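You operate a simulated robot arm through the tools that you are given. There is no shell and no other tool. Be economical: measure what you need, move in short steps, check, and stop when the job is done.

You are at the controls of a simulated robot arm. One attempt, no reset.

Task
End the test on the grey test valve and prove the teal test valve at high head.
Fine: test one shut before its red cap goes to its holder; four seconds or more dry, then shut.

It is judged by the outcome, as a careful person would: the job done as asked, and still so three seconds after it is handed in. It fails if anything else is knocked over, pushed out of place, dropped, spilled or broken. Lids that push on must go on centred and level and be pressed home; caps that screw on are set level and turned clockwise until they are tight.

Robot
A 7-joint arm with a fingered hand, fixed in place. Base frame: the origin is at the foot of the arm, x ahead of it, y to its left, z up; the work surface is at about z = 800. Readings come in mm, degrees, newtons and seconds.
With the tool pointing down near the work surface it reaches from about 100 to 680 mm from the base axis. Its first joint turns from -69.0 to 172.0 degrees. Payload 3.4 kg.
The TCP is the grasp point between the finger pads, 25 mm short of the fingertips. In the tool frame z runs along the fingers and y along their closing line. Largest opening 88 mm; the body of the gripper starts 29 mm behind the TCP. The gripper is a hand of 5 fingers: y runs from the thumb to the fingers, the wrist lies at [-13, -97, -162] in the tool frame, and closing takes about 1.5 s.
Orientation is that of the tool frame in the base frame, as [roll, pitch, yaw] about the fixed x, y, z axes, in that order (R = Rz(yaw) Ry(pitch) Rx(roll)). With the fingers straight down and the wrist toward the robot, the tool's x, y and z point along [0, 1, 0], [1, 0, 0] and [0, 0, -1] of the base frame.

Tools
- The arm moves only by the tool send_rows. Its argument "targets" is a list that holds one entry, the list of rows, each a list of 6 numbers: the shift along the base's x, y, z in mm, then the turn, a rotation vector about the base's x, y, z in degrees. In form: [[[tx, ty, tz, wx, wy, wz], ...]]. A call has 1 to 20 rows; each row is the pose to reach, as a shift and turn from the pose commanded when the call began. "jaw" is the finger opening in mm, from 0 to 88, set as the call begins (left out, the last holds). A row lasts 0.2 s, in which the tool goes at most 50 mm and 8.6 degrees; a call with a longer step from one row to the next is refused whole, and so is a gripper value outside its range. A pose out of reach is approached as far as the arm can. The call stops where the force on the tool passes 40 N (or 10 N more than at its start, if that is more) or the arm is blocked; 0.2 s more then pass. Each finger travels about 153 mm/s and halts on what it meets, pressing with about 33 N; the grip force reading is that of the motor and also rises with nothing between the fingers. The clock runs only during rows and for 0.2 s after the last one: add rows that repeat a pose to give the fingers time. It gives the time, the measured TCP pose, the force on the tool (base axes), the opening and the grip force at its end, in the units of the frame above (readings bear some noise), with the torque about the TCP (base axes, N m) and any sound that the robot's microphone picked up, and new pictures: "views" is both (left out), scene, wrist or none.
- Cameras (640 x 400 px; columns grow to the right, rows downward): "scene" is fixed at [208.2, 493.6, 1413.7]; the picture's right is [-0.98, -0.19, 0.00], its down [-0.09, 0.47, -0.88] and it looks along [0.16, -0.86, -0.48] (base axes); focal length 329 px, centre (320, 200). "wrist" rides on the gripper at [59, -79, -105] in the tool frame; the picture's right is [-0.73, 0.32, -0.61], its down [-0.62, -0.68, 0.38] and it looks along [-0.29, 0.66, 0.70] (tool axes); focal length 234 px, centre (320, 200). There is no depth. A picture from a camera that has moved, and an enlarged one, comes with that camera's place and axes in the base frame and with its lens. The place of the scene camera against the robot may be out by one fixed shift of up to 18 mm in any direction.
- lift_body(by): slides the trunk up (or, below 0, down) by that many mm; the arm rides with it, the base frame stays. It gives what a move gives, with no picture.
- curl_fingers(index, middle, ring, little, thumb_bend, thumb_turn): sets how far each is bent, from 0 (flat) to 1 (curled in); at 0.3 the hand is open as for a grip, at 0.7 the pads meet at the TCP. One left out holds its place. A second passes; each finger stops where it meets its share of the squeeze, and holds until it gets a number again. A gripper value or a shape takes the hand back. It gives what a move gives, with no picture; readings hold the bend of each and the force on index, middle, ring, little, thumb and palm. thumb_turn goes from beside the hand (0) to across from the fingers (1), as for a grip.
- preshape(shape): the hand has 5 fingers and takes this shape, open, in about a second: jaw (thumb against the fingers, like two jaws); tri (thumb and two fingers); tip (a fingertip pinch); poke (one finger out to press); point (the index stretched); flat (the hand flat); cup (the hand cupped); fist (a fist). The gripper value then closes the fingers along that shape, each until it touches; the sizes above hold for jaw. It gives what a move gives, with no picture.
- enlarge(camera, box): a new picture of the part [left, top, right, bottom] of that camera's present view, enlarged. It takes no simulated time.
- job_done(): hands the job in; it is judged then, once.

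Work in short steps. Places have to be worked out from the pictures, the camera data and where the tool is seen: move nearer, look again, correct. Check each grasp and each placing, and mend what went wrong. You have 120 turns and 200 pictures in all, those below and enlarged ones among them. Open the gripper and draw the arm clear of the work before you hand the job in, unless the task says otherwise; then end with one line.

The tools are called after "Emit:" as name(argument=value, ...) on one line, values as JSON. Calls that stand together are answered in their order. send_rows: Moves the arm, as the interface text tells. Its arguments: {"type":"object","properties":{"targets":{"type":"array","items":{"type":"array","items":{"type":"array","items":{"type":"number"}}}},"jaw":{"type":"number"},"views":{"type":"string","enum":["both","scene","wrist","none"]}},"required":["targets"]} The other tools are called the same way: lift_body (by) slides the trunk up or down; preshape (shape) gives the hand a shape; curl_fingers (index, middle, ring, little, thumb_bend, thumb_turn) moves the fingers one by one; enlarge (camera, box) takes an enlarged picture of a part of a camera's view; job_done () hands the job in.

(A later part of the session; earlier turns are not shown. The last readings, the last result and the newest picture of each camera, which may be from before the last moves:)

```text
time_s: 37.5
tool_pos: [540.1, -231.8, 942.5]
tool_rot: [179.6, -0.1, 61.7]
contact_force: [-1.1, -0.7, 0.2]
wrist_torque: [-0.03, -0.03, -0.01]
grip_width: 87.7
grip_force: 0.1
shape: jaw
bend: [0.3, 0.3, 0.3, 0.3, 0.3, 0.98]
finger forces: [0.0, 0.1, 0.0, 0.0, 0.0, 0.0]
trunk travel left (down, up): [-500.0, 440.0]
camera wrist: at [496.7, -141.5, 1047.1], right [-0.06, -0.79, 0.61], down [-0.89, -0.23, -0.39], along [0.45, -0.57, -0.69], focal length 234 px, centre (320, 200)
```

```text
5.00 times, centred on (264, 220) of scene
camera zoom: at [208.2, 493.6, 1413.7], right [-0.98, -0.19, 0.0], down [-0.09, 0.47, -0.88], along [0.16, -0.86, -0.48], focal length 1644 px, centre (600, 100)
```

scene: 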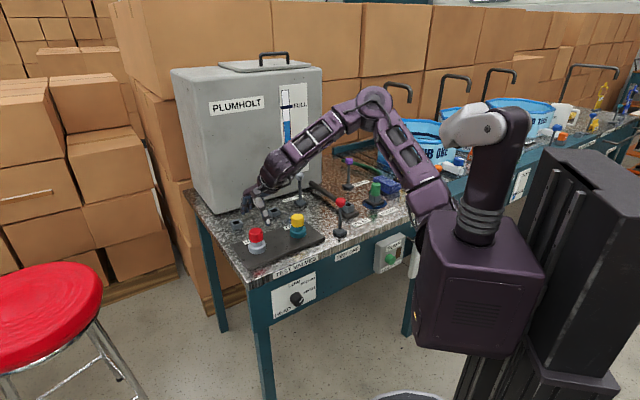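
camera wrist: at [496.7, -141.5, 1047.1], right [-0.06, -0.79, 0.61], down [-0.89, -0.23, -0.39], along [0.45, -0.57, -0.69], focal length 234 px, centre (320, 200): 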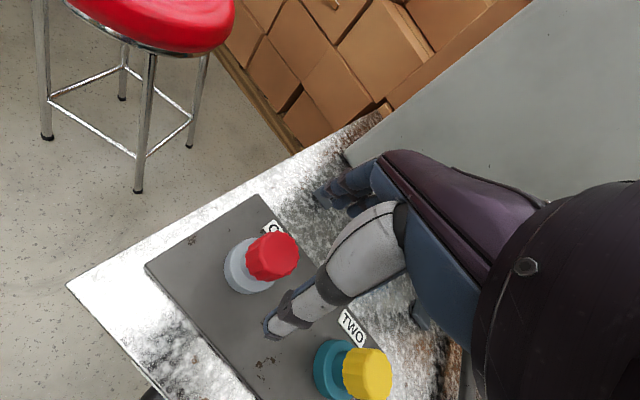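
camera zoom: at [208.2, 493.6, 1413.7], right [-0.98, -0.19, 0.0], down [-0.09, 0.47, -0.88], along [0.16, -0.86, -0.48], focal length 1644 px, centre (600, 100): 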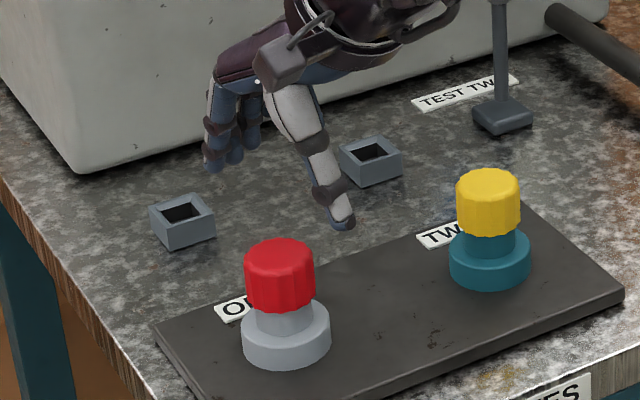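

Cap axis ≈ (546,-232). Descend with the hand open around the cap.

Emit:
send_rows(targets=[[[5, 0, -20, 0, 0, 0], [5, 0, -45, 0, 0, 0], [5, 0, -65, 0, 0, 0], [5, 0, -78, 0, 0, 0], [5, 0, -80, 0, 0, 0]]], views="wrist")

Emit:
enlarge(camera="scene", box=[200, 180, 328, 260])

```text
time_s: 38.7
tool_pos: [548.9, -231.2, 860.5]
tool_rot: [179.7, -0.2, 61.8]
contact_force: [0.1, 0.4, 0.4]
wrist_torque: [-0.01, -0.01, -0.01]
grip_width: 87.5
grip_force: 0.1
shape: jaw
bend: [0.3, 0.3, 0.3, 0.3, 0.3, 0.98]
finger forces: [0.0, 0.0, 0.1, 0.0, 0.0, 0.0]
trunk travel left (down, up): [-500.0, 440.0]
camera wrist: at [505.4, -140.6, 966.4], right [-0.06, -0.79, 0.61], down [-0.89, -0.23, -0.39], along [0.45, -0.57, -0.69], focal length 234 px, centre (320, 200)
```

wrist: 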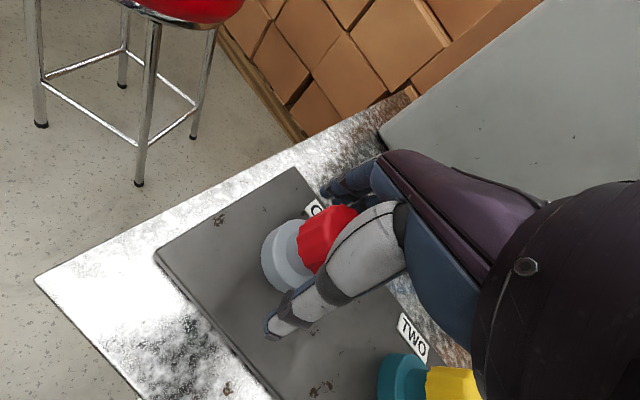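

```text
5.00 times, centred on (264, 220) of scene
camera zoom: at [208.2, 493.6, 1413.7], right [-0.98, -0.19, 0.0], down [-0.09, 0.47, -0.88], along [0.16, -0.86, -0.48], focal length 1644 px, centre (600, 100)
```

zoom: 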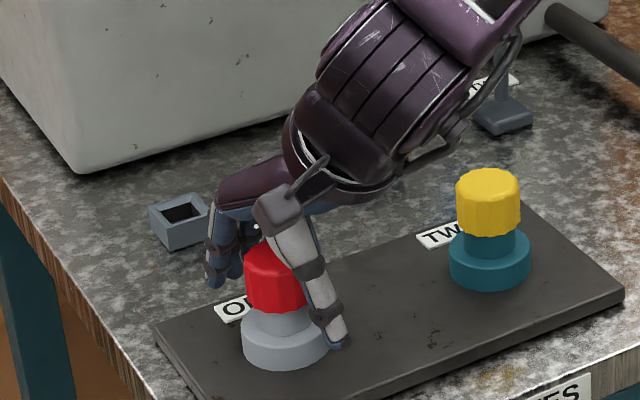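

The cap is between thumb and fingers; close on it.

Emit:
send_rows(targets=[[[0, 0, 0, 0, 0, 0], [0, 0, 0, 0, 0, 0], [0, 0, 0, 0, 0, 0], [0, 0, 0, 0, 0, 0], [0, 0, 0, 0, 0, 0], [0, 0, 0, 0, 0, 0]]], jaw=0, views="wrist")

Emit:
enlarge(camera="scene", box=[200, 180, 328, 260])

```text
time_s: 40.1
tool_pos: [548.5, -230.2, 860.7]
tool_rot: [179.6, -0.2, 61.8]
contact_force: [-5.6, 1.4, -8.2]
wrist_torque: [-0.09, -0.14, -0.03]
grip_width: 29.7
grip_force: 32.9
shape: jaw
bend: [0.74, 0.51, 0.53, 0.49, 0.74, 1.0]
finger forces: [14.9, 8.2, 2.9, 0.0, 31.3, 0.0]
trunk travel left (down, up): [-500.0, 440.0]
camera wrist: at [505.3, -140.9, 966.1], right [-0.06, -0.79, 0.61], down [-0.89, -0.23, -0.39], along [0.45, -0.57, -0.69], focal length 234 px, centre (320, 200)
```

wrist: 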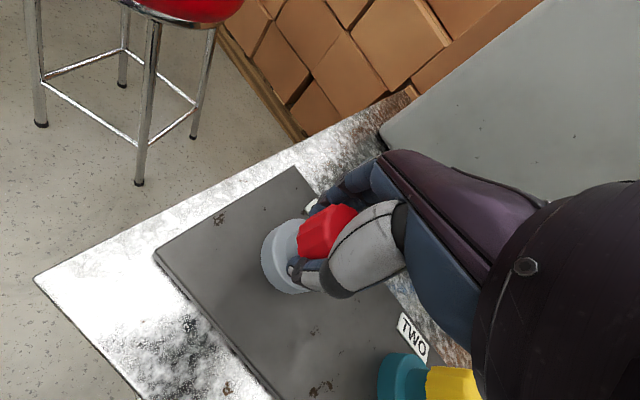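

```text
5.00 times, centred on (264, 220) of scene
camera zoom: at [208.2, 493.6, 1413.7], right [-0.98, -0.19, 0.0], down [-0.09, 0.47, -0.88], along [0.16, -0.86, -0.48], focal length 1644 px, centre (600, 100)
```

zoom: 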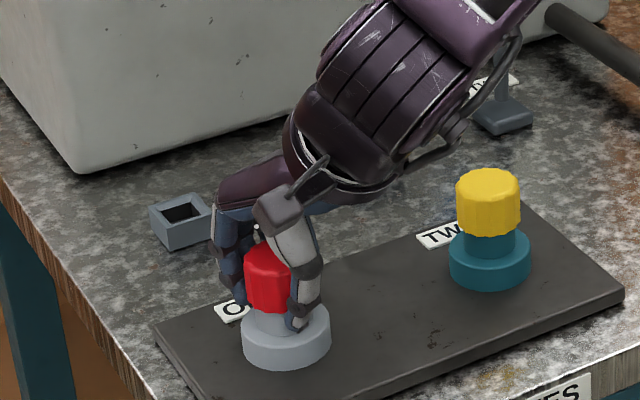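

The index seems to curl under the cap onto the neck. Open, raise ~12 mm and regrip.

Emit:
send_rows(targets=[[[0, 0, 0, 0, 0, 0], [0, 0, 0, 0, 0, 0], [0, 0, 0, 0, 0, 0], [0, 0, 0, 0, 0, 0], [0, 0, 6, 0, 0, 0], [0, 0, 12, 0, 0, 0], [0, 0, 12, 0, 0, 0]]], jaw=88, views="none")

Emit:
send_rows(targets=[[[0, 0, 0, 0, 0, 0], [0, 0, 0, 0, 0, 0], [0, 0, 0, 0, 0, 0], [0, 0, 0, 0, 0, 0], [0, 0, 0, 0, 0, 0], [0, 0, 0, 0, 0, 0]]], jaw=0, views="wrist")

Emit:
enlarge(camera="wrist", box=[240, 150, 440, 310])

Emit:
enlarge(camera="scene", box=[220, 205, 300, 255])

```text
time_s: 41.7
tool_pos: [549.5, -231.7, 873.2]
tool_rot: [179.5, -0.2, 61.8]
contact_force: [0.1, 0.4, 0.4]
wrist_torque: [0.02, 0.01, -0.03]
grip_width: 87.7
grip_force: 0.1
shape: jaw
bend: [0.3, 0.3, 0.3, 0.3, 0.3, 0.98]
finger forces: [0.1, 0.1, 0.1, 0.0, 0.1, 0.0]
trunk travel left (down, up): [-500.0, 440.0]
```

```text
time_s: 43.1
tool_pos: [547.5, -232.1, 873.1]
tool_rot: [179.6, -0.3, 61.7]
contact_force: [-2.3, 2.8, -2.9]
wrist_torque: [0.05, 0.05, 0.07]
grip_width: 30.1
grip_force: 33.3
shape: jaw
bend: [0.74, 0.48, 0.55, 0.51, 0.74, 1.0]
finger forces: [14.8, 8.4, 2.2, 0.0, 30.6, 0.1]
trunk travel left (down, up): [-500.0, 440.0]
camera wrist: at [504.5, -140.9, 979.4], right [-0.06, -0.79, 0.61], down [-0.89, -0.23, -0.39], along [0.45, -0.57, -0.69], focal length 234 px, centre (320, 200)
```

wrist: 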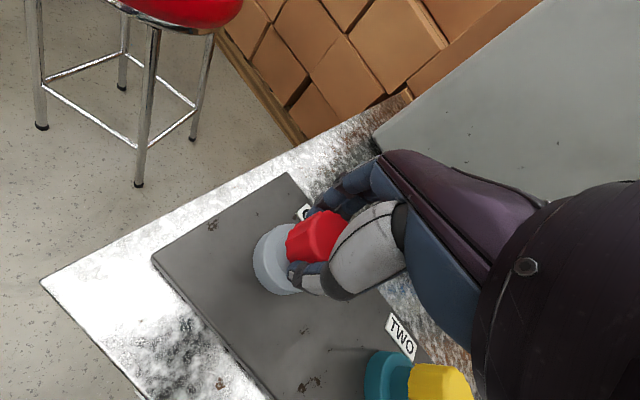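

```text
2.50 times, centred on (340, 230) of wrist
camera zoom: at [504.5, -140.9, 979.4], right [-0.06, -0.79, 0.61], down [-0.89, -0.23, -0.39], along [0.45, -0.57, -0.69], focal length 585 px, centre (270, 125)
```

zoom: 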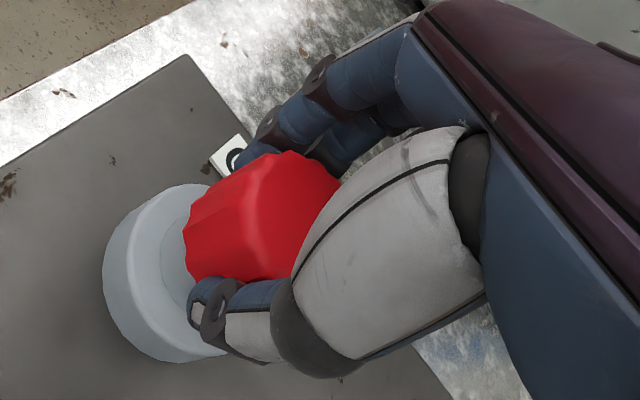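

```text
8.00 times, centred on (260, 230) of scene
camera zoom: at [208.2, 493.6, 1413.7], right [-0.98, -0.19, 0.0], down [-0.09, 0.47, -0.88], along [0.16, -0.86, -0.48], focal length 2631 px, centre (800, -40)
```

zoom: 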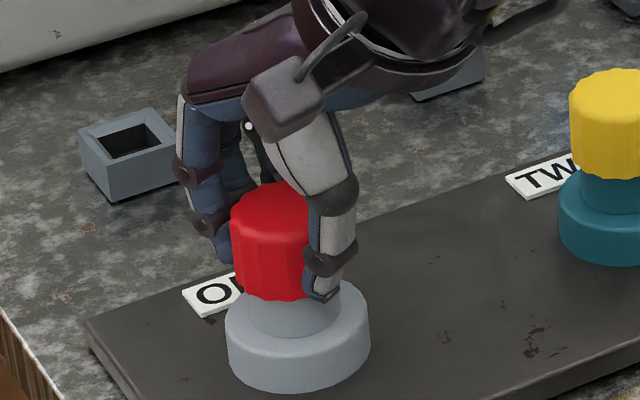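

Grip looks firm on the cap sides. Gently test a straight pull of a few mm.

Emit:
send_rows(targets=[[[0, 0, 1, 0, 0, 0], [0, 0, 2, 0, 0, 0], [0, 0, 3, 0, 0, 0], [0, 0, 4, 0, 0, 0], [0, 0, 5, 0, 0, 0], [0, 0, 6, 0, 0, 0]]], views="none")

Emit:
enlarge(camera="scene", box=[220, 205, 300, 255])

```text
time_s: 44.5
tool_pos: [548.4, -230.8, 876.3]
tool_rot: [180.0, 0.1, 61.7]
contact_force: [-4.0, 6.8, -23.7]
wrist_torque: [0.15, 0.07, 0.12]
grip_width: 29.1
grip_force: 32.7
shape: jaw
bend: [0.74, 0.49, 0.56, 0.51, 0.74, 1.0]
finger forces: [14.7, 7.7, 1.4, 0.0, 29.7, 0.0]
trunk travel left (down, up): [-500.0, 440.0]
```

```text
8.00 times, centred on (260, 230) of scene
camera zoom: at [208.2, 493.6, 1413.7], right [-0.98, -0.19, 0.0], down [-0.09, 0.47, -0.88], along [0.16, -0.86, -0.48], focal length 2631 px, centre (800, -40)
```

zoom: 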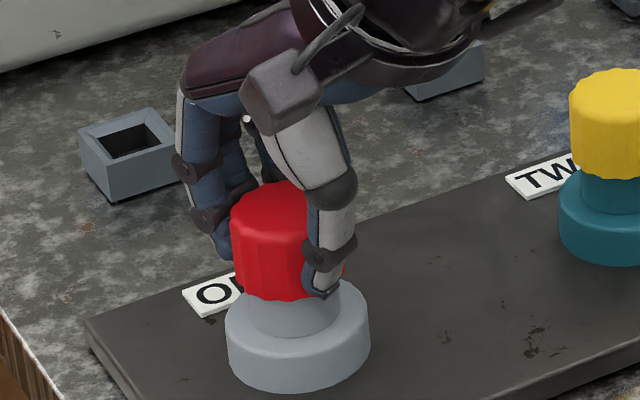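

It resists at 24 N, so it is screwed on. Ease back down and unscrew counter-clockwise (+z turn).

Emit:
send_rows(targets=[[[0, 0, -2, 0, 0, 0], [0, 0, -4, 0, 0, 0], [0, 0, -4, 0, 0, 8], [0, 0, -4, 0, 0, 16], [0, 0, -4, 0, 0, 24], [0, 0, -4, 0, 0, 32], [0, 0, -4, 0, 0, 40], [0, 0, -4, 0, 0, 48], [0, 0, -4, 0, 0, 56], [0, 0, -4, 0, 0, 64], [0, 0, -4, 0, 0, 72], [0, 0, -4, 0, 0, 80]]], views="wrist")

Emit:
enlarge(camera="scene", box=[220, 205, 300, 255])

```text
time_s: 47.1
tool_pos: [478.4, -131.0, 849.9]
tool_rot: [179.4, 1.0, 140.0]
contact_force: [-0.7, 0.1, -0.1]
wrist_torque: [-0.01, 0.01, 0.02]
grip_width: 19.3
grip_force: 32.4
shape: jaw
bend: [0.76, 0.56, 0.57, 0.52, 0.87, 1.0]
finger forces: [0.0, 0.1, 0.1, 0.1, 0.1, 0.1]
out of reach, approached as far as the arm can: row 10, 11, 12
trunk travel left (down, up): [-500.0, 440.0]
camera wrist: at [380.1, -153.5, 954.2], right [0.75, -0.22, 0.62], down [0.05, -0.92, -0.38], along [0.66, 0.31, -0.68], focal length 234 px, centre (320, 200)
```

wrist: 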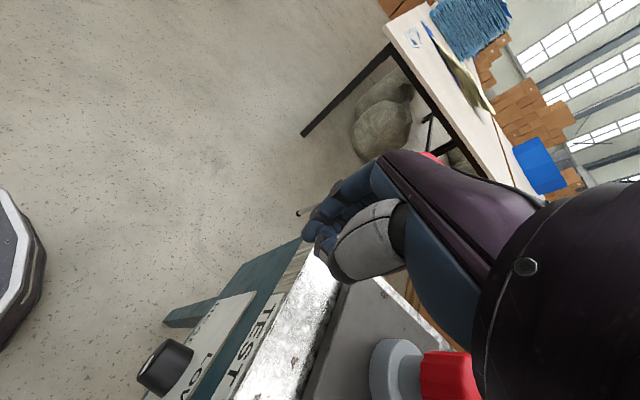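

```text
8.00 times, centred on (260, 230) of scene
camera zoom: at [208.2, 493.6, 1413.7], right [-0.98, -0.19, 0.0], down [-0.09, 0.47, -0.88], along [0.16, -0.86, -0.48], focal length 2631 px, centre (800, -40)
```

zoom: 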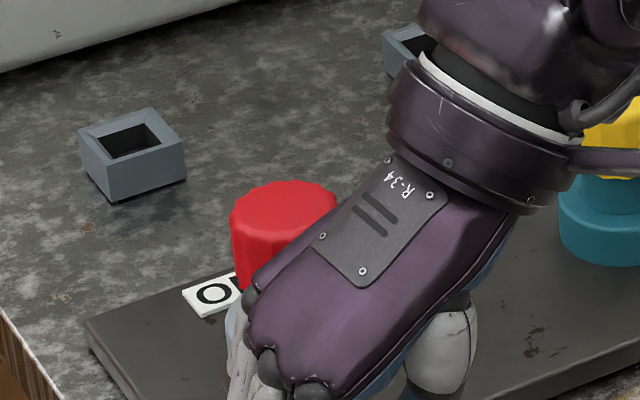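

Some rows went out of reach and the hand slipped off to the front. Lift straight up first and inspect.

Emit:
send_rows(targets=[[[0, 0, 20, 0, 0, 0], [0, 0, 50, 0, 0, 0], [0, 0, 90, 0, 0, 0], [0, 0, 130, 0, 0, 0], [0, 0, 130, 0, 0, 0]]], jaw=88, views="both")

Emit:
enlarge(camera="scene", box=[200, 180, 328, 260])

```text
time_s: 48.3
tool_pos: [463.1, -112.3, 978.6]
tool_rot: [179.5, 0.0, 141.5]
contact_force: [0.6, 0.2, 0.5]
wrist_torque: [0.04, -0.01, 0.03]
grip_width: 87.5
grip_force: 0.0
shape: jaw
bend: [0.3, 0.3, 0.3, 0.3, 0.3, 0.98]
finger forces: [0.0, 0.1, 0.0, 0.0, 0.0, 0.1]
out of reach, approached as far as the arm can: row 1, 2, 3, 4, 5
trunk travel left (down, up): [-500.0, 440.0]
camera wrist: at [366.0, -136.4, 1083.7], right [0.77, -0.2, 0.61], down [0.06, -0.92, -0.39], along [0.64, 0.34, -0.69], focal length 234 px, centre (320, 200)
```

scene: 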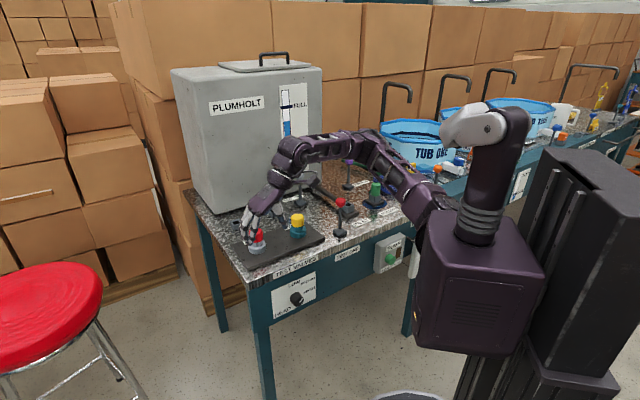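
wrist: 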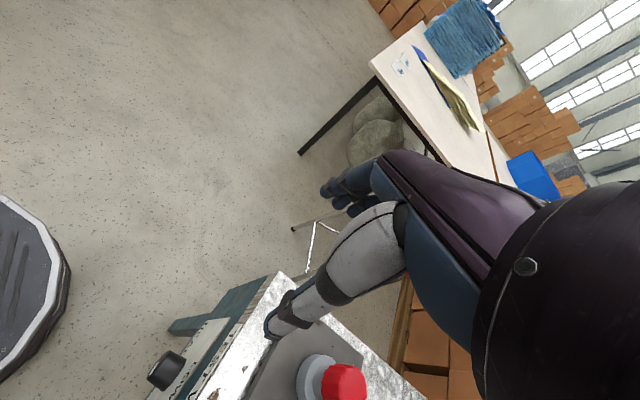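

```text
5.00 times, centred on (264, 220) of scene
camera zoom: at [208.2, 493.6, 1413.7], right [-0.98, -0.19, 0.0], down [-0.09, 0.47, -0.88], along [0.16, -0.86, -0.48], focal length 1644 px, centre (600, 100)
```

zoom: 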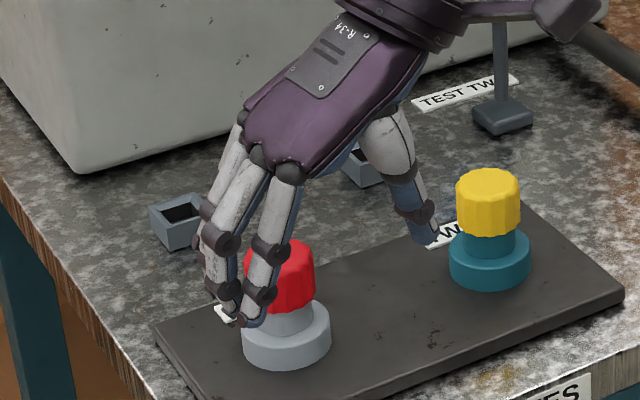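

All intact. Move above the cap and rotate to a low yaw to get the full counter-clockwise range.

Emit:
send_rows(targets=[[[5, -8, 5, 0, 0, -8], [12, -16, 5, 0, 0, -16], [20, -25, 5, 0, 0, -24], [28, -35, 5, 0, 0, -32], [36, -45, 5, 0, 0, -40], [45, -60, 5, 0, 0, -48], [55, -75, 5, 0, 0, -56], [65, -90, 5, 0, 0, -64], [75, -105, 5, 0, 0, -72], [84, -119, 5, 0, 0, -80], [84, -119, 5, 0, 0, -88], [84, -119, 5, 0, 0, -96], [84, -119, 5, 0, 0, -104], [84, -119, 5, 0, 0, -112], [84, -119, 5, 0, 0, -120], [84, -119, 5, 0, 0, -128], [84, -119, 5, 0, 0, -128]]], views="wrist")

```text
time_s: 51.9
tool_pos: [512.5, -296.6, 949.9]
tool_rot: [179.7, -0.4, 13.8]
contact_force: [0.0, 0.8, 0.6]
wrist_torque: [-0.01, -0.01, 0.04]
grip_width: 87.6
grip_force: 0.0
shape: jaw
bend: [0.3, 0.3, 0.3, 0.3, 0.3, 0.98]
finger forces: [0.1, 0.1, 0.0, 0.0, 0.0, 0.0]
out of reach, approached as far as the arm can: row 14, 15, 16, 17
trunk travel left (down, up): [-500.0, 440.0]
camera wrist: at [549.4, -204.9, 1055.5], right [-0.63, -0.48, 0.6], down [-0.77, 0.51, -0.39], along [-0.12, -0.71, -0.69], focal length 234 px, centre (320, 200)
```

wrist: 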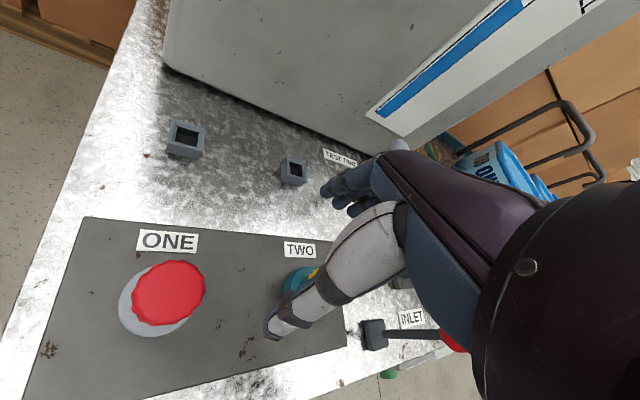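

Usable yaw here is about 38–125°. Set yaw 42 above the cap.

Emit:
send_rows(targets=[[[8, 16, 20, 0, 0, 8], [18, 35, 25, 0, 0, 16], [28, 50, 25, 0, 0, 24], [35, 65, 25, 0, 0, 28], [35, 65, 0, 0, 0, 28], [35, 65, -40, 0, 0, 28], [35, 65, -78, 0, 0, 28], [35, 65, -78, 0, 0, 28]]], views="wrist")

Emit:
enlarge(camera="scene", box=[220, 205, 300, 255])

```text
time_s: 53.7
tool_pos: [545.8, -235.1, 867.2]
tool_rot: [179.4, -0.2, 41.8]
contact_force: [0.3, -0.3, -0.7]
wrist_torque: [0.01, 0.01, -0.02]
grip_width: 87.7
grip_force: 0.0
shape: jaw
bend: [0.3, 0.3, 0.3, 0.3, 0.3, 0.98]
finger forces: [0.1, 0.0, 0.1, 0.1, 0.0, 0.1]
trunk travel left (down, up): [-500.0, 440.0]
camera wrist: at [535.8, -135.0, 972.6], right [-0.33, -0.72, 0.61], down [-0.92, 0.09, -0.39], along [0.23, -0.69, -0.69], focal length 234 px, centre (320, 200)
```

wrist: 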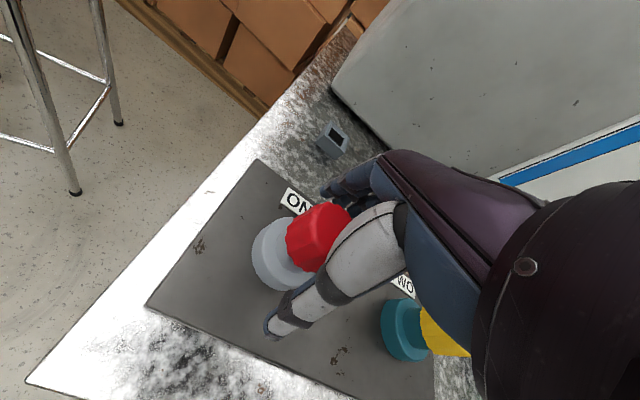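

```text
8.00 times, centred on (260, 230) of scene
camera zoom: at [208.2, 493.6, 1413.7], right [-0.98, -0.19, 0.0], down [-0.09, 0.47, -0.88], along [0.16, -0.86, -0.48], focal length 2631 px, centre (800, -40)
```

zoom: 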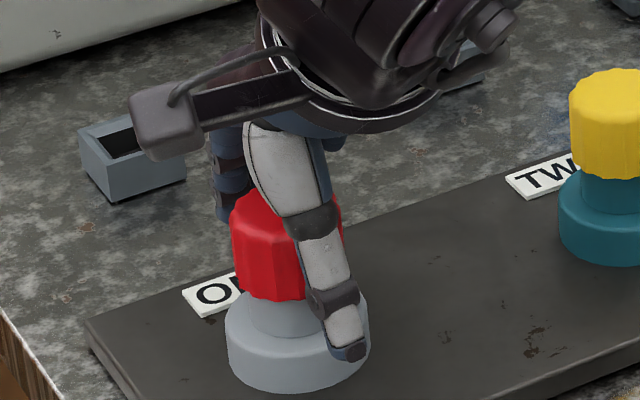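

Well straddled. Close, then turn +70° in one call.

Emit:
send_rows(targets=[[[0, 2, 4, 0, 0, 0], [0, 2, 4, 0, 0, 0], [0, 2, 4, 0, 0, 0], [0, 2, 4, 0, 0, 0], [0, 2, 4, 0, 0, 0], [0, 2, 4, 0, 0, 0], [0, 2, 4, 0, 0, 7], [0, 2, 4, 0, 0, 14], [0, 2, 4, 0, 0, 21], [0, 2, 4, 0, 0, 28], [0, 2, 4, 0, 0, 35], [0, 2, 4, 0, 0, 42], [0, 2, 4, 0, 0, 49], [0, 2, 4, 0, 0, 56], [0, 2, 4, 0, 0, 63], [0, 2, 4, 0, 0, 70]]], jaw=0, views="wrist")

Emit:
enlarge(camera="scene", box=[220, 205, 300, 255])

```text
time_s: 57.1
tool_pos: [545.9, -237.4, 872.2]
tool_rot: [179.3, -0.3, 111.6]
contact_force: [-1.2, -18.9, -1.1]
wrist_torque: [-0.49, -0.01, -0.51]
grip_width: 29.9
grip_force: 33.2
shape: jaw
bend: [0.74, 0.5, 0.53, 0.49, 0.76, 0.94]
finger forces: [17.4, 20.1, 0.0, 0.0, 30.1, 0.1]
trunk travel left (down, up): [-500.0, 440.0]
camera wrist: at [449.7, -211.2, 978.1], right [0.56, -0.56, 0.61], down [-0.4, -0.83, -0.39], along [0.72, -0.02, -0.69], focal length 234 px, centre (320, 200)
```

wrist: 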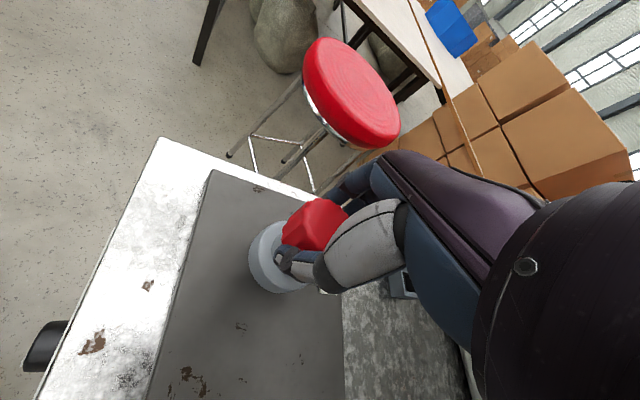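

```text
8.00 times, centred on (260, 230) of scene
camera zoom: at [208.2, 493.6, 1413.7], right [-0.98, -0.19, 0.0], down [-0.09, 0.47, -0.88], along [0.16, -0.86, -0.48], focal length 2631 px, centre (800, -40)
```

zoom: 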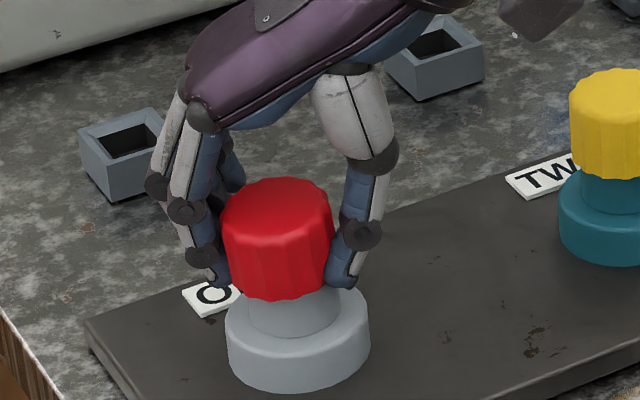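

The cap has turned and now leans slightly — it seems loosened. Try a gentle lift.

Emit:
send_rows(targets=[[[0, 2, 1, 0, 0, 0], [0, 3, 3, 0, 0, 0], [0, 3, 5, 0, 0, 0], [0, 3, 7, 0, 0, 0], [0, 3, 10, 0, 0, 0], [0, 3, 14, 0, 0, 0]]], views="none")

Emit:
enlarge(camera="scene", box=[220, 205, 300, 255])

```text
time_s: 58.5
tool_pos: [546.9, -228.5, 887.3]
tool_rot: [179.7, -0.2, 111.8]
contact_force: [-0.4, -0.4, -0.2]
wrist_torque: [-0.01, -0.01, 0.0]
grip_width: 31.4
grip_force: 33.0
shape: jaw
bend: [0.74, 0.48, 0.52, 0.49, 0.76, 0.99]
finger forces: [18.1, 10.8, 0.1, 0.1, 28.3, 0.1]
trunk travel left (down, up): [-500.0, 440.0]
```

```text
8.00 times, centred on (260, 230) of scene
camera zoom: at [208.2, 493.6, 1413.7], right [-0.98, -0.19, 0.0], down [-0.09, 0.47, -0.88], along [0.16, -0.86, -0.48], focal length 2631 px, centre (800, -40)
```

zoom: 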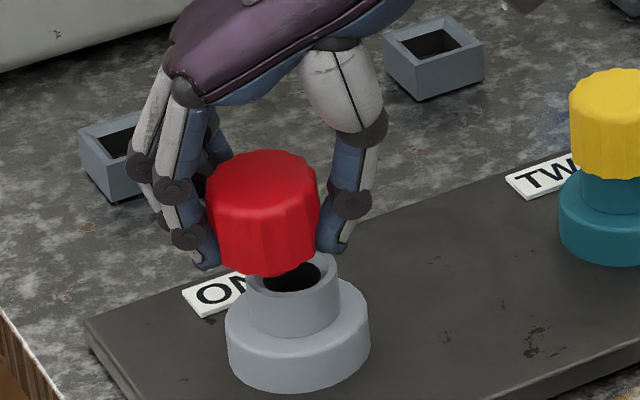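

The cap is off. Lift further and look at the cap's underside.

Emit:
send_rows(targets=[[[0, 0, 15, 0, 0, 0], [0, 0, 40, 0, 0, 0], [0, 0, 70, 0, 0, 0], [0, 0, 100, 0, 0, 0], [0, 0, 130, 0, 0, 0], [0, 0, 130, 0, 0, 0]]], views="wrist")

Emit:
enlarge(camera="scene", box=[212, 160, 292, 210])

Emit:
enlarge(camera="wrist", box=[240, 150, 400, 310])

```text
time_s: 59.9
tool_pos: [547.5, -229.7, 1017.9]
tool_rot: [179.5, -0.2, 111.8]
contact_force: [-0.7, -0.7, -0.8]
wrist_torque: [0.01, 0.0, 0.03]
grip_width: 31.3
grip_force: 32.6
shape: jaw
bend: [0.74, 0.48, 0.52, 0.49, 0.76, 0.99]
finger forces: [17.9, 11.1, 0.0, 0.1, 28.1, 0.1]
trunk travel left (down, up): [-500.0, 440.0]
camera wrist: at [450.6, -203.5, 1122.9], right [0.57, -0.56, 0.61], down [-0.4, -0.83, -0.39], along [0.72, -0.02, -0.69], focal length 234 px, centre (320, 200)
```

wrist: 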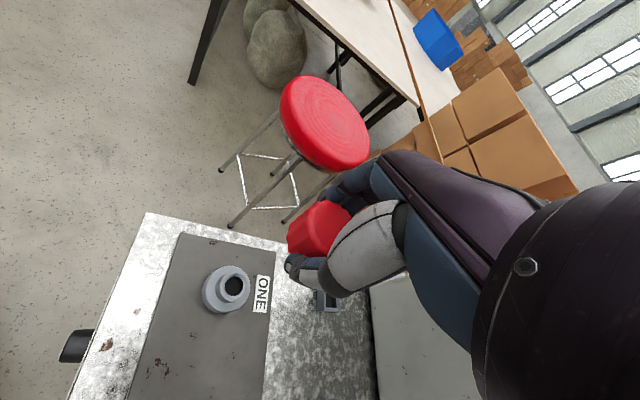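

```text
8.00 times, centred on (252, 185) of scene
camera zoom: at [208.2, 493.6, 1413.7], right [-0.98, -0.19, 0.0], down [-0.09, 0.47, -0.88], along [0.16, -0.86, -0.48], focal length 2631 px, centre (864, 320)
```

zoom: 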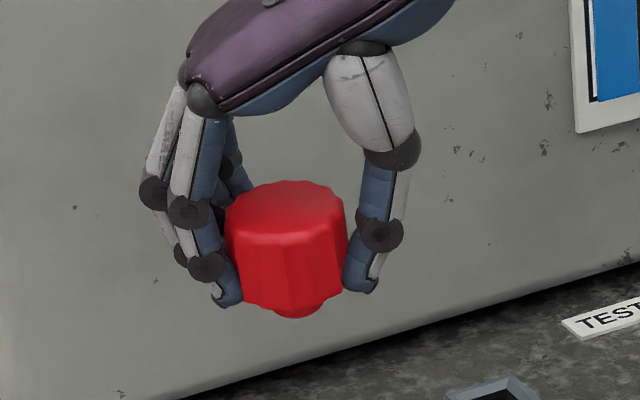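

```text
2.50 times, centred on (320, 230) of wrist
camera zoom: at [450.6, -203.5, 1122.9], right [0.57, -0.56, 0.61], down [-0.4, -0.83, -0.39], along [0.72, -0.02, -0.69], focal length 585 px, centre (320, 125)
```

zoom: 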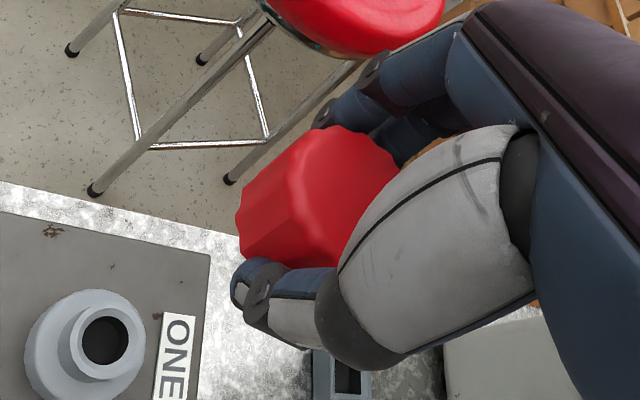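

The cap has a round spigot underneath that fits the socket. Carry it above holder ONE at a safe height, back to yaw ~62.

Emit:
send_rows(targets=[[[12, -12, 0, 0, 0, -6], [24, -26, 0, 0, 0, -12], [36, -40, 0, 0, 0, -18], [48, -54, 0, 0, 0, -24], [60, -68, 0, 0, 0, -30], [72, -82, 0, 0, 0, -36], [84, -96, 0, 0, 0, -42], [98, -110, 0, 0, 0, -48], [108, -118, -20, 0, 0, -50], [108, -118, -60, 0, 0, -50], [108, -118, -90, 0, 0, -50], [108, -118, -90, 0, 0, -50]]], views="wrist")

Emit:
enlarge(camera="scene", box=[200, 180, 280, 230])

Emit:
enlarge(camera="wrist", box=[200, 150, 400, 310])

```text
time_s: 62.5
tool_pos: [655.9, -348.5, 928.1]
tool_rot: [179.5, -0.3, 61.8]
contact_force: [0.0, 0.3, -1.1]
wrist_torque: [-0.03, 0.0, -0.01]
grip_width: 31.0
grip_force: 32.9
shape: jaw
bend: [0.74, 0.48, 0.52, 0.49, 0.76, 0.99]
finger forces: [17.7, 11.2, 0.0, 0.0, 28.0, 0.1]
trunk travel left (down, up): [-500.0, 440.0]
camera wrist: at [612.2, -257.6, 1032.6], right [-0.06, -0.79, 0.61], down [-0.89, -0.23, -0.39], along [0.45, -0.57, -0.69], focal length 234 px, centre (320, 200)
```

wrist: 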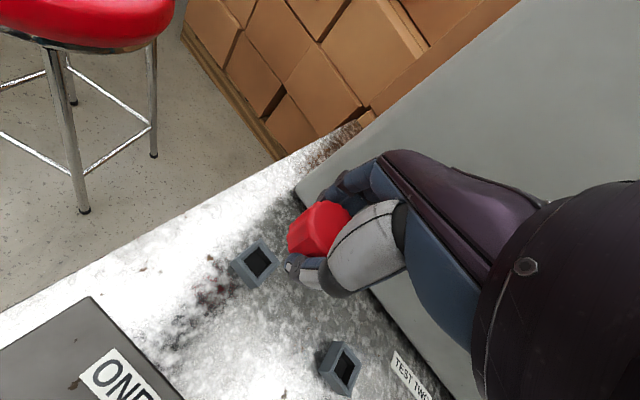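

```text
8.00 times, centred on (240, 205) of scene
camera zoom: at [208.2, 493.6, 1413.7], right [-0.98, -0.19, 0.0], down [-0.09, 0.47, -0.88], along [0.16, -0.86, -0.48], focal length 2631 px, centre (960, 160)
```

zoom: 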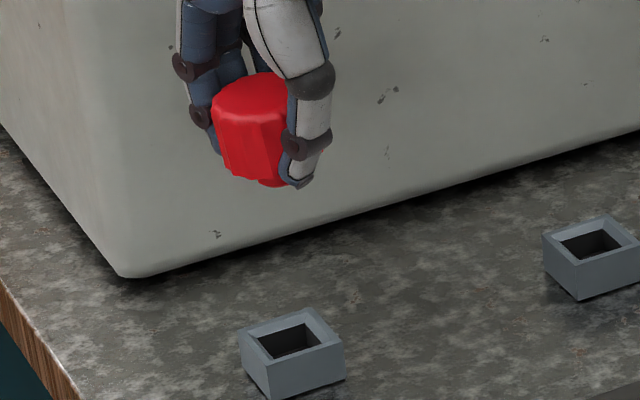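

```text
2.50 times, centred on (300, 230) of wrist
camera zoom: at [612.2, -257.6, 1032.6], right [-0.06, -0.79, 0.61], down [-0.89, -0.23, -0.39], along [0.45, -0.57, -0.69], focal length 585 px, centre (370, 125)
```

zoom: 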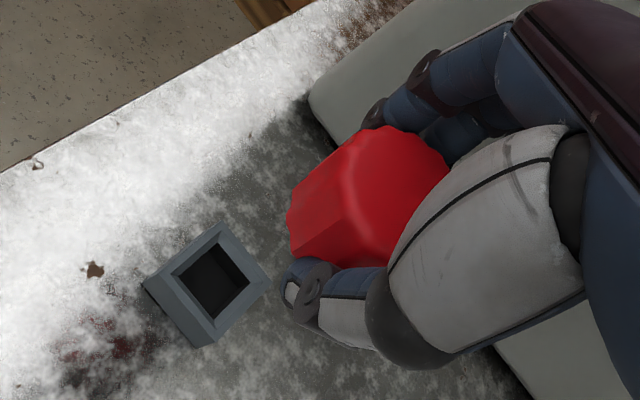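

Cap is nearly level and within a few mm of the socket axis. Shift slightly and lower to just above the rim, then look again.

Emit:
send_rows(targets=[[[-3, 3, -15, 0, 0, 0], [-3, 3, -30, 0, 0, 0], [-3, 3, -45, 0, 0, 0], [-3, 3, -52, 0, 0, 0], [-3, 3, -52, 0, 0, 0]]], views="none")

Emit:
enlarge(camera="scene", box=[200, 190, 280, 240])

Emit:
enlarge(camera="wrist", box=[220, 150, 400, 290])

```text
time_s: 63.7
tool_pos: [651.5, -344.1, 874.7]
tool_rot: [179.6, -0.2, 61.7]
contact_force: [-0.5, 0.5, -1.0]
wrist_torque: [-0.03, -0.01, 0.0]
grip_width: 31.1
grip_force: 32.9
shape: jaw
bend: [0.74, 0.48, 0.52, 0.49, 0.76, 0.99]
finger forces: [17.7, 11.2, 0.0, 0.0, 27.9, 0.0]
trunk travel left (down, up): [-500.0, 440.0]
```

```text
8.00 times, centred on (240, 215) of scene
camera zoom: at [208.2, 493.6, 1413.7], right [-0.98, -0.19, 0.0], down [-0.09, 0.47, -0.88], along [0.16, -0.86, -0.48], focal length 2631 px, centre (960, 80)
```

zoom: 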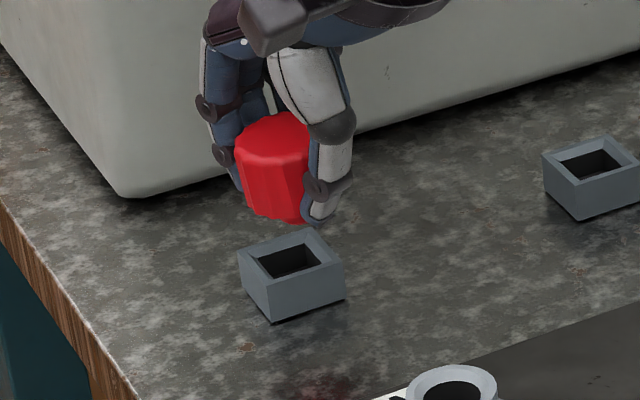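

```text
2.86 times, centred on (310, 220) of wrist
camera zoom: at [608.0, -253.3, 980.8], right [-0.06, -0.79, 0.61], down [-0.89, -0.23, -0.39], along [0.45, -0.57, -0.69], focal length 669 px, centre (349, 143)
```

zoom: 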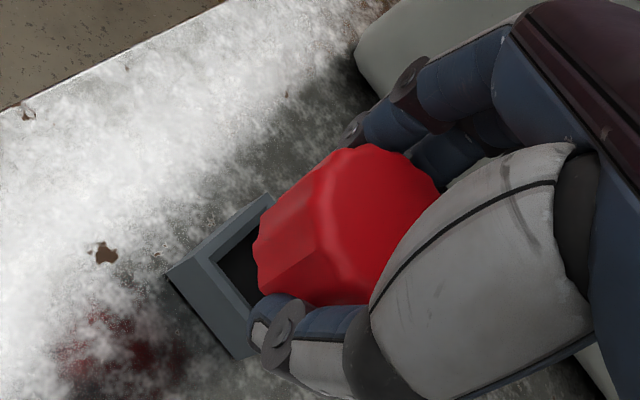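

Estimated bottom ~25–30 mm above the rim and within ~3 mm. Nudge (+2,-3) and lower 20 mm.

Emit:
send_rows(targets=[[[2, -3, -5, 0, 0, 0], [2, -3, -10, 0, 0, 0], [2, -3, -15, 0, 0, 0], [2, -3, -18, 0, 0, 0], [2, -3, -20, 0, 0, 0]]], views="none")

Emit:
enlarge(camera="scene", box=[210, 195, 266, 230])

Emit:
enlarge(camera="wrist", box=[220, 150, 400, 290])

```text
time_s: 64.9
tool_pos: [653.1, -348.4, 854.0]
tool_rot: [179.6, -0.3, 61.8]
contact_force: [-0.2, -0.5, -0.3]
wrist_torque: [0.05, 0.06, 0.0]
grip_width: 31.3
grip_force: 32.8
shape: jaw
bend: [0.74, 0.48, 0.52, 0.49, 0.76, 0.99]
finger forces: [17.7, 11.2, 0.0, 0.0, 27.9, 0.0]
trunk travel left (down, up): [-500.0, 440.0]
```

```text
11.43 times, centred on (238, 212) of scene
camera zoom: at [208.2, 493.6, 1413.7], right [-0.98, -0.19, 0.0], down [-0.09, 0.47, -0.88], along [0.16, -0.86, -0.48], focal length 3759 px, centre (1257, 57)
```

zoom: 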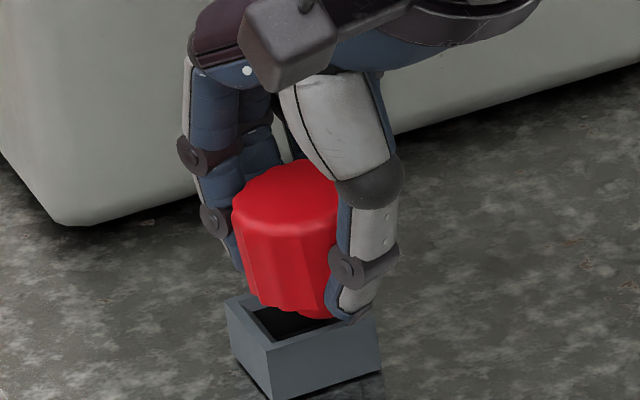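

```text
2.86 times, centred on (310, 220) of wrist
camera zoom: at [609.1, -256.8, 960.0], right [-0.06, -0.79, 0.61], down [-0.89, -0.23, -0.39], along [0.45, -0.57, -0.69], focal length 669 px, centre (349, 143)
```

zoom: 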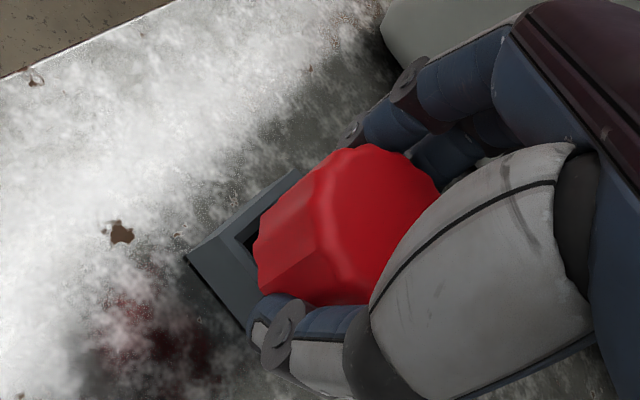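

Spigot is about at rim level and no contact yet. Lower in 2 mm steps and feel for contact.

Emit:
send_rows(targets=[[[0, 0, -1.5, 0, 0, 0], [0, 0, -3, 0, 0, 0], [0, 0, -4.5, 0, 0, 0], [0, 0, -6, 0, 0, 0]]], views="none")

Emit:
enlarge(camera="scene", box=[210, 195, 266, 230])

Emit:
enlarge(camera="wrist", box=[220, 150, 400, 290])

```text
time_s: 65.9
tool_pos: [653.4, -346.3, 849.6]
tool_rot: [179.4, -0.2, 61.7]
contact_force: [2.2, -4.1, 6.0]
wrist_torque: [-0.09, -0.06, 0.0]
grip_width: 32.1
grip_force: 33.0
shape: jaw
bend: [0.74, 0.46, 0.53, 0.49, 0.77, 1.0]
finger forces: [19.1, 12.5, 1.8, 0.1, 27.9, 0.0]
trunk travel left (down, up): [-500.0, 440.0]
```

```text
11.43 times, centred on (238, 212) of scene
camera zoom: at [208.2, 493.6, 1413.7], right [-0.98, -0.19, 0.0], down [-0.09, 0.47, -0.88], along [0.16, -0.86, -0.48], focal length 3759 px, centre (1257, 57)
```

zoom: 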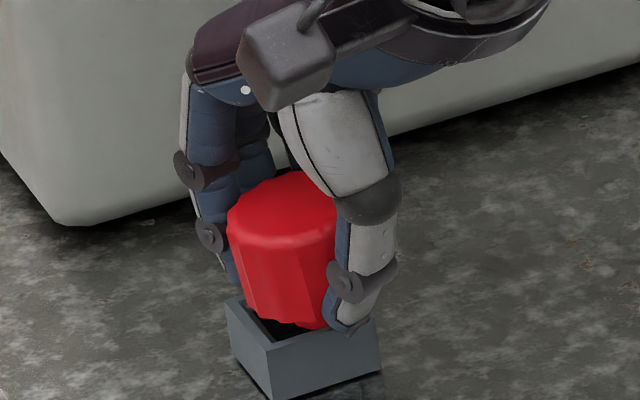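

```text
2.86 times, centred on (310, 220) of wrist
camera zoom: at [610.2, -256.6, 954.5], right [-0.07, -0.79, 0.61], down [-0.89, -0.23, -0.39], along [0.45, -0.57, -0.69], focal length 669 px, centre (349, 143)
```

zoom: 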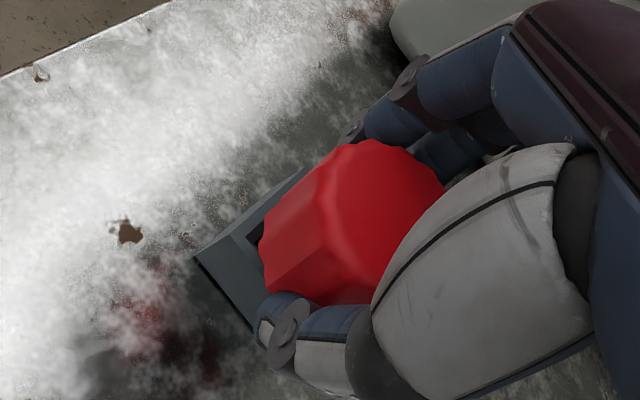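

Light contact; the hole is visible on the camera (+y) side, so the cap is ~6 mm too far back. Raise, shift +y, lower again.

Emit:
send_rows(targets=[[[0, 0, 6, 0, 0, 0], [0, 3, 8, 0, 0, 0], [-1, 6, 8, 0, 0, 0], [-1, 6, 5, 0, 0, 0], [-1, 6, 2, 0, 0, 0], [-1, 6, 0, 0, 0, 0], [-1, 6, -2, 0, 0, 0]]], views="none")

Emit:
enlarge(camera="scene", box=[210, 195, 266, 230])

Emit:
enlarge(camera="wrist", box=[220, 150, 400, 290])

```text
time_s: 67.5
tool_pos: [651.5, -342.0, 851.1]
tool_rot: [179.2, -0.3, 61.7]
contact_force: [0.4, -1.9, 14.6]
wrist_torque: [-0.07, -0.07, -0.04]
grip_width: 32.4
grip_force: 33.2
shape: jaw
bend: [0.74, 0.46, 0.53, 0.49, 0.77, 1.0]
finger forces: [18.4, 12.2, 2.3, 0.1, 30.1, 0.1]
trunk travel left (down, up): [-500.0, 440.0]
```

```text
11.43 times, centred on (238, 212) of scene
camera zoom: at [208.2, 493.6, 1413.7], right [-0.98, -0.19, 0.0], down [-0.09, 0.47, -0.88], along [0.16, -0.86, -0.48], focal length 3759 px, centre (1257, 57)
```

zoom: 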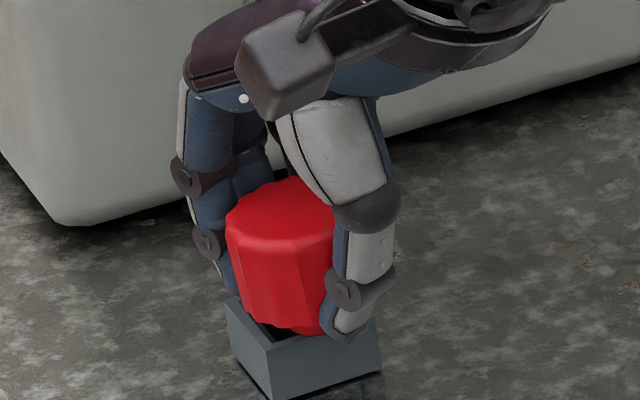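

```text
2.86 times, centred on (310, 220) of wrist
camera zoom: at [607.5, -250.0, 955.9], right [-0.07, -0.79, 0.61], down [-0.89, -0.23, -0.4], along [0.45, -0.57, -0.69], focal length 669 px, centre (349, 143)
```

zoom: 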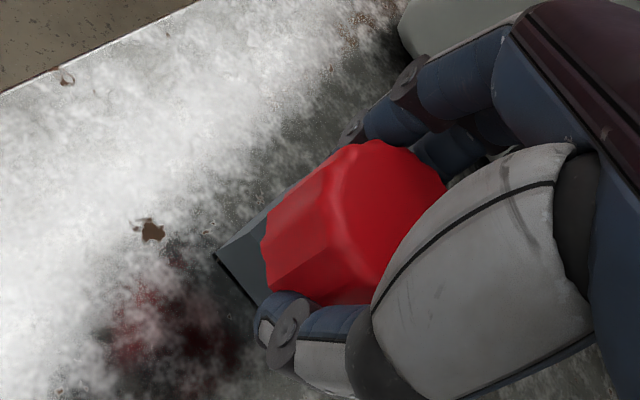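

The fingertips are grounding on the rim because I hold the cap too low. I'll return it to the valve exactly where it came off (same pose), regrip it higher, and retry.

Emit:
send_rows(targets=[[[0, 0, 10, 0, 0, 0], [0, 0, 40, 0, 0, 0], [0, 0, 80, 0, 0, 0], [0, 0, 120, 0, 0, 0], [-12, 14, 120, 0, 0, 7], [-24, 28, 120, 0, 0, 14], [-36, 42, 120, 0, 0, 21], [-50, 56, 120, 0, 0, 28], [-64, 70, 120, 0, 0, 35], [-78, 86, 120, 0, 0, 42], [-92, 101, 120, 0, 0, 48], [-104.6, 113.5, 110, 0, 0, 50], [-104.6, 113.5, 75, 0, 0, 50], [-104.6, 113.5, 50, 0, 0, 50], [-104.6, 113.5, 42, 0, 0, 50], [-104.6, 113.5, 42, 0, 0, 50]]], views="none")

Emit:
enlarge(camera="scene", box=[220, 205, 300, 255])

```text
time_s: 70.9
tool_pos: [548.3, -226.2, 888.4]
tool_rot: [179.7, -0.1, 111.9]
contact_force: [0.1, -0.4, 0.0]
wrist_torque: [-0.01, -0.02, 0.0]
grip_width: 32.3
grip_force: 33.1
shape: jaw
bend: [0.74, 0.46, 0.54, 0.49, 0.77, 1.0]
finger forces: [17.5, 11.0, 2.0, 0.1, 28.7, 0.0]
trunk travel left (down, up): [-500.0, 440.0]
```

```text
8.00 times, centred on (260, 230) of scene
camera zoom: at [208.2, 493.6, 1413.7], right [-0.98, -0.19, 0.0], down [-0.09, 0.47, -0.88], along [0.16, -0.86, -0.48], focal length 2631 px, centre (800, -40)
```

zoom: 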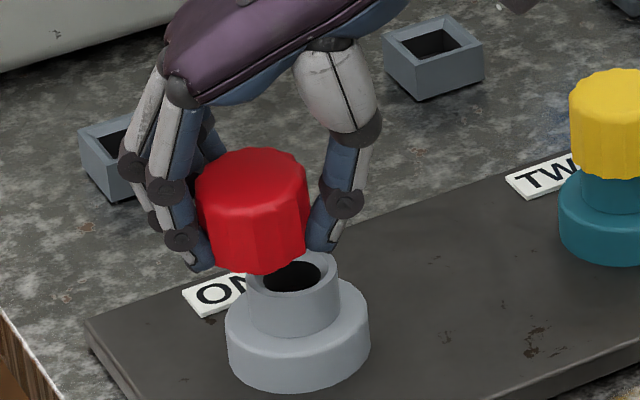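

Cap centre sits ~10 mm toward the fingers from the TCP. Shift (-10,-2) to align over the valve bore and lower gently to contact.

Emit:
send_rows(targets=[[[-5, -1, 0, 0, 0, 0], [-10, -2, 0, 0, 0, 0], [-10, -2, -3, 0, 0, 0], [-10, -2, -5, 0, 0, 0], [-10, -2, -7, 0, 0, 0]]], views="none")

Emit:
enlarge(camera="scene", box=[220, 205, 300, 255])

Emit:
enlarge(camera="wrist", box=[200, 150, 400, 310])

```text
time_s: 72.1
tool_pos: [537.9, -230.2, 881.7]
tool_rot: [179.7, -0.2, 111.7]
contact_force: [-0.5, 0.8, -0.7]
wrist_torque: [-0.02, 0.04, 0.03]
grip_width: 32.2
grip_force: 33.8
shape: jaw
bend: [0.74, 0.46, 0.54, 0.49, 0.77, 1.0]
finger forces: [17.5, 11.2, 1.9, 0.0, 28.8, 0.0]
trunk travel left (down, up): [-500.0, 440.0]
```

```text
8.00 times, centred on (260, 230) of scene
camera zoom: at [208.2, 493.6, 1413.7], right [-0.98, -0.19, 0.0], down [-0.09, 0.47, -0.88], along [0.16, -0.86, -0.48], focal length 2631 px, centre (800, -40)
```

zoom: 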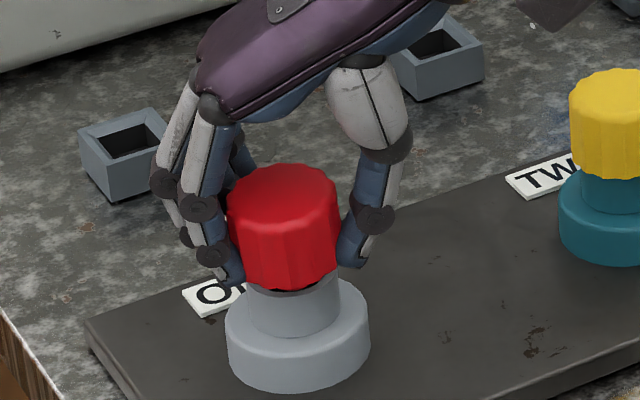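

```text
2.50 times, centred on (300, 230) of wrist
camera zoom: at [441.0, -203.0, 987.3], right [0.57, -0.56, 0.61], down [-0.4, -0.83, -0.39], along [0.72, -0.02, -0.69], focal length 585 px, centre (370, 125)
```

zoom: 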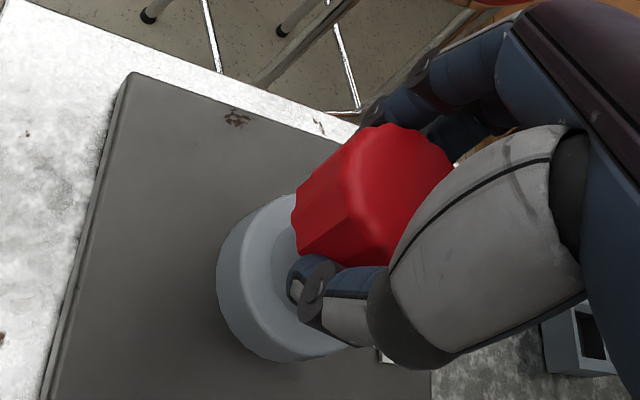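

Nearly aligned; a small shift and lower to contact.

Emit:
send_rows(targets=[[[-2, 0, 0, 0, 0, 0], [-2, 0, -2, 0, 0, 0], [-2, 0, -4, 0, 0, 0], [-2, 0, -6, 0, 0, 0], [-2, 0, -8, 0, 0, 0]]], views="none")

Emit:
enlarge(camera="scene", box=[220, 205, 300, 255])

```text
time_s: 73.3
tool_pos: [535.6, -227.6, 878.1]
tool_rot: [179.1, 0.0, 111.8]
contact_force: [4.1, -7.0, 30.2]
wrist_torque: [-0.02, -0.35, -0.02]
grip_width: 33.6
grip_force: 32.8
shape: jaw
bend: [0.74, 0.46, 0.53, 0.49, 0.77, 1.0]
finger forces: [18.8, 12.2, 5.1, 0.0, 31.8, 0.0]
trunk travel left (down, up): [-500.0, 440.0]
```

```text
8.00 times, centred on (260, 230) of scene
camera zoom: at [208.2, 493.6, 1413.7], right [-0.98, -0.19, 0.0], down [-0.09, 0.47, -0.88], along [0.16, -0.86, -0.48], focal length 2631 px, centre (800, -40)
```

zoom: 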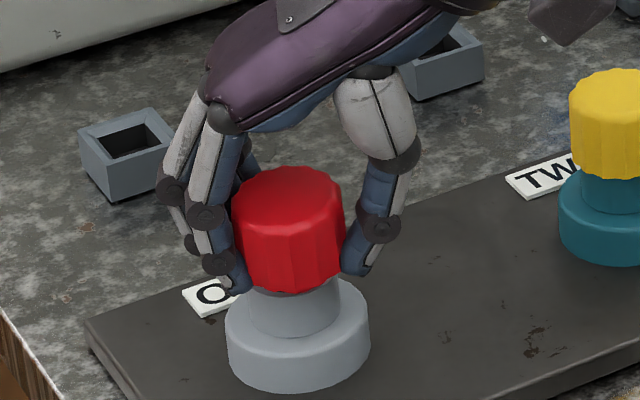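

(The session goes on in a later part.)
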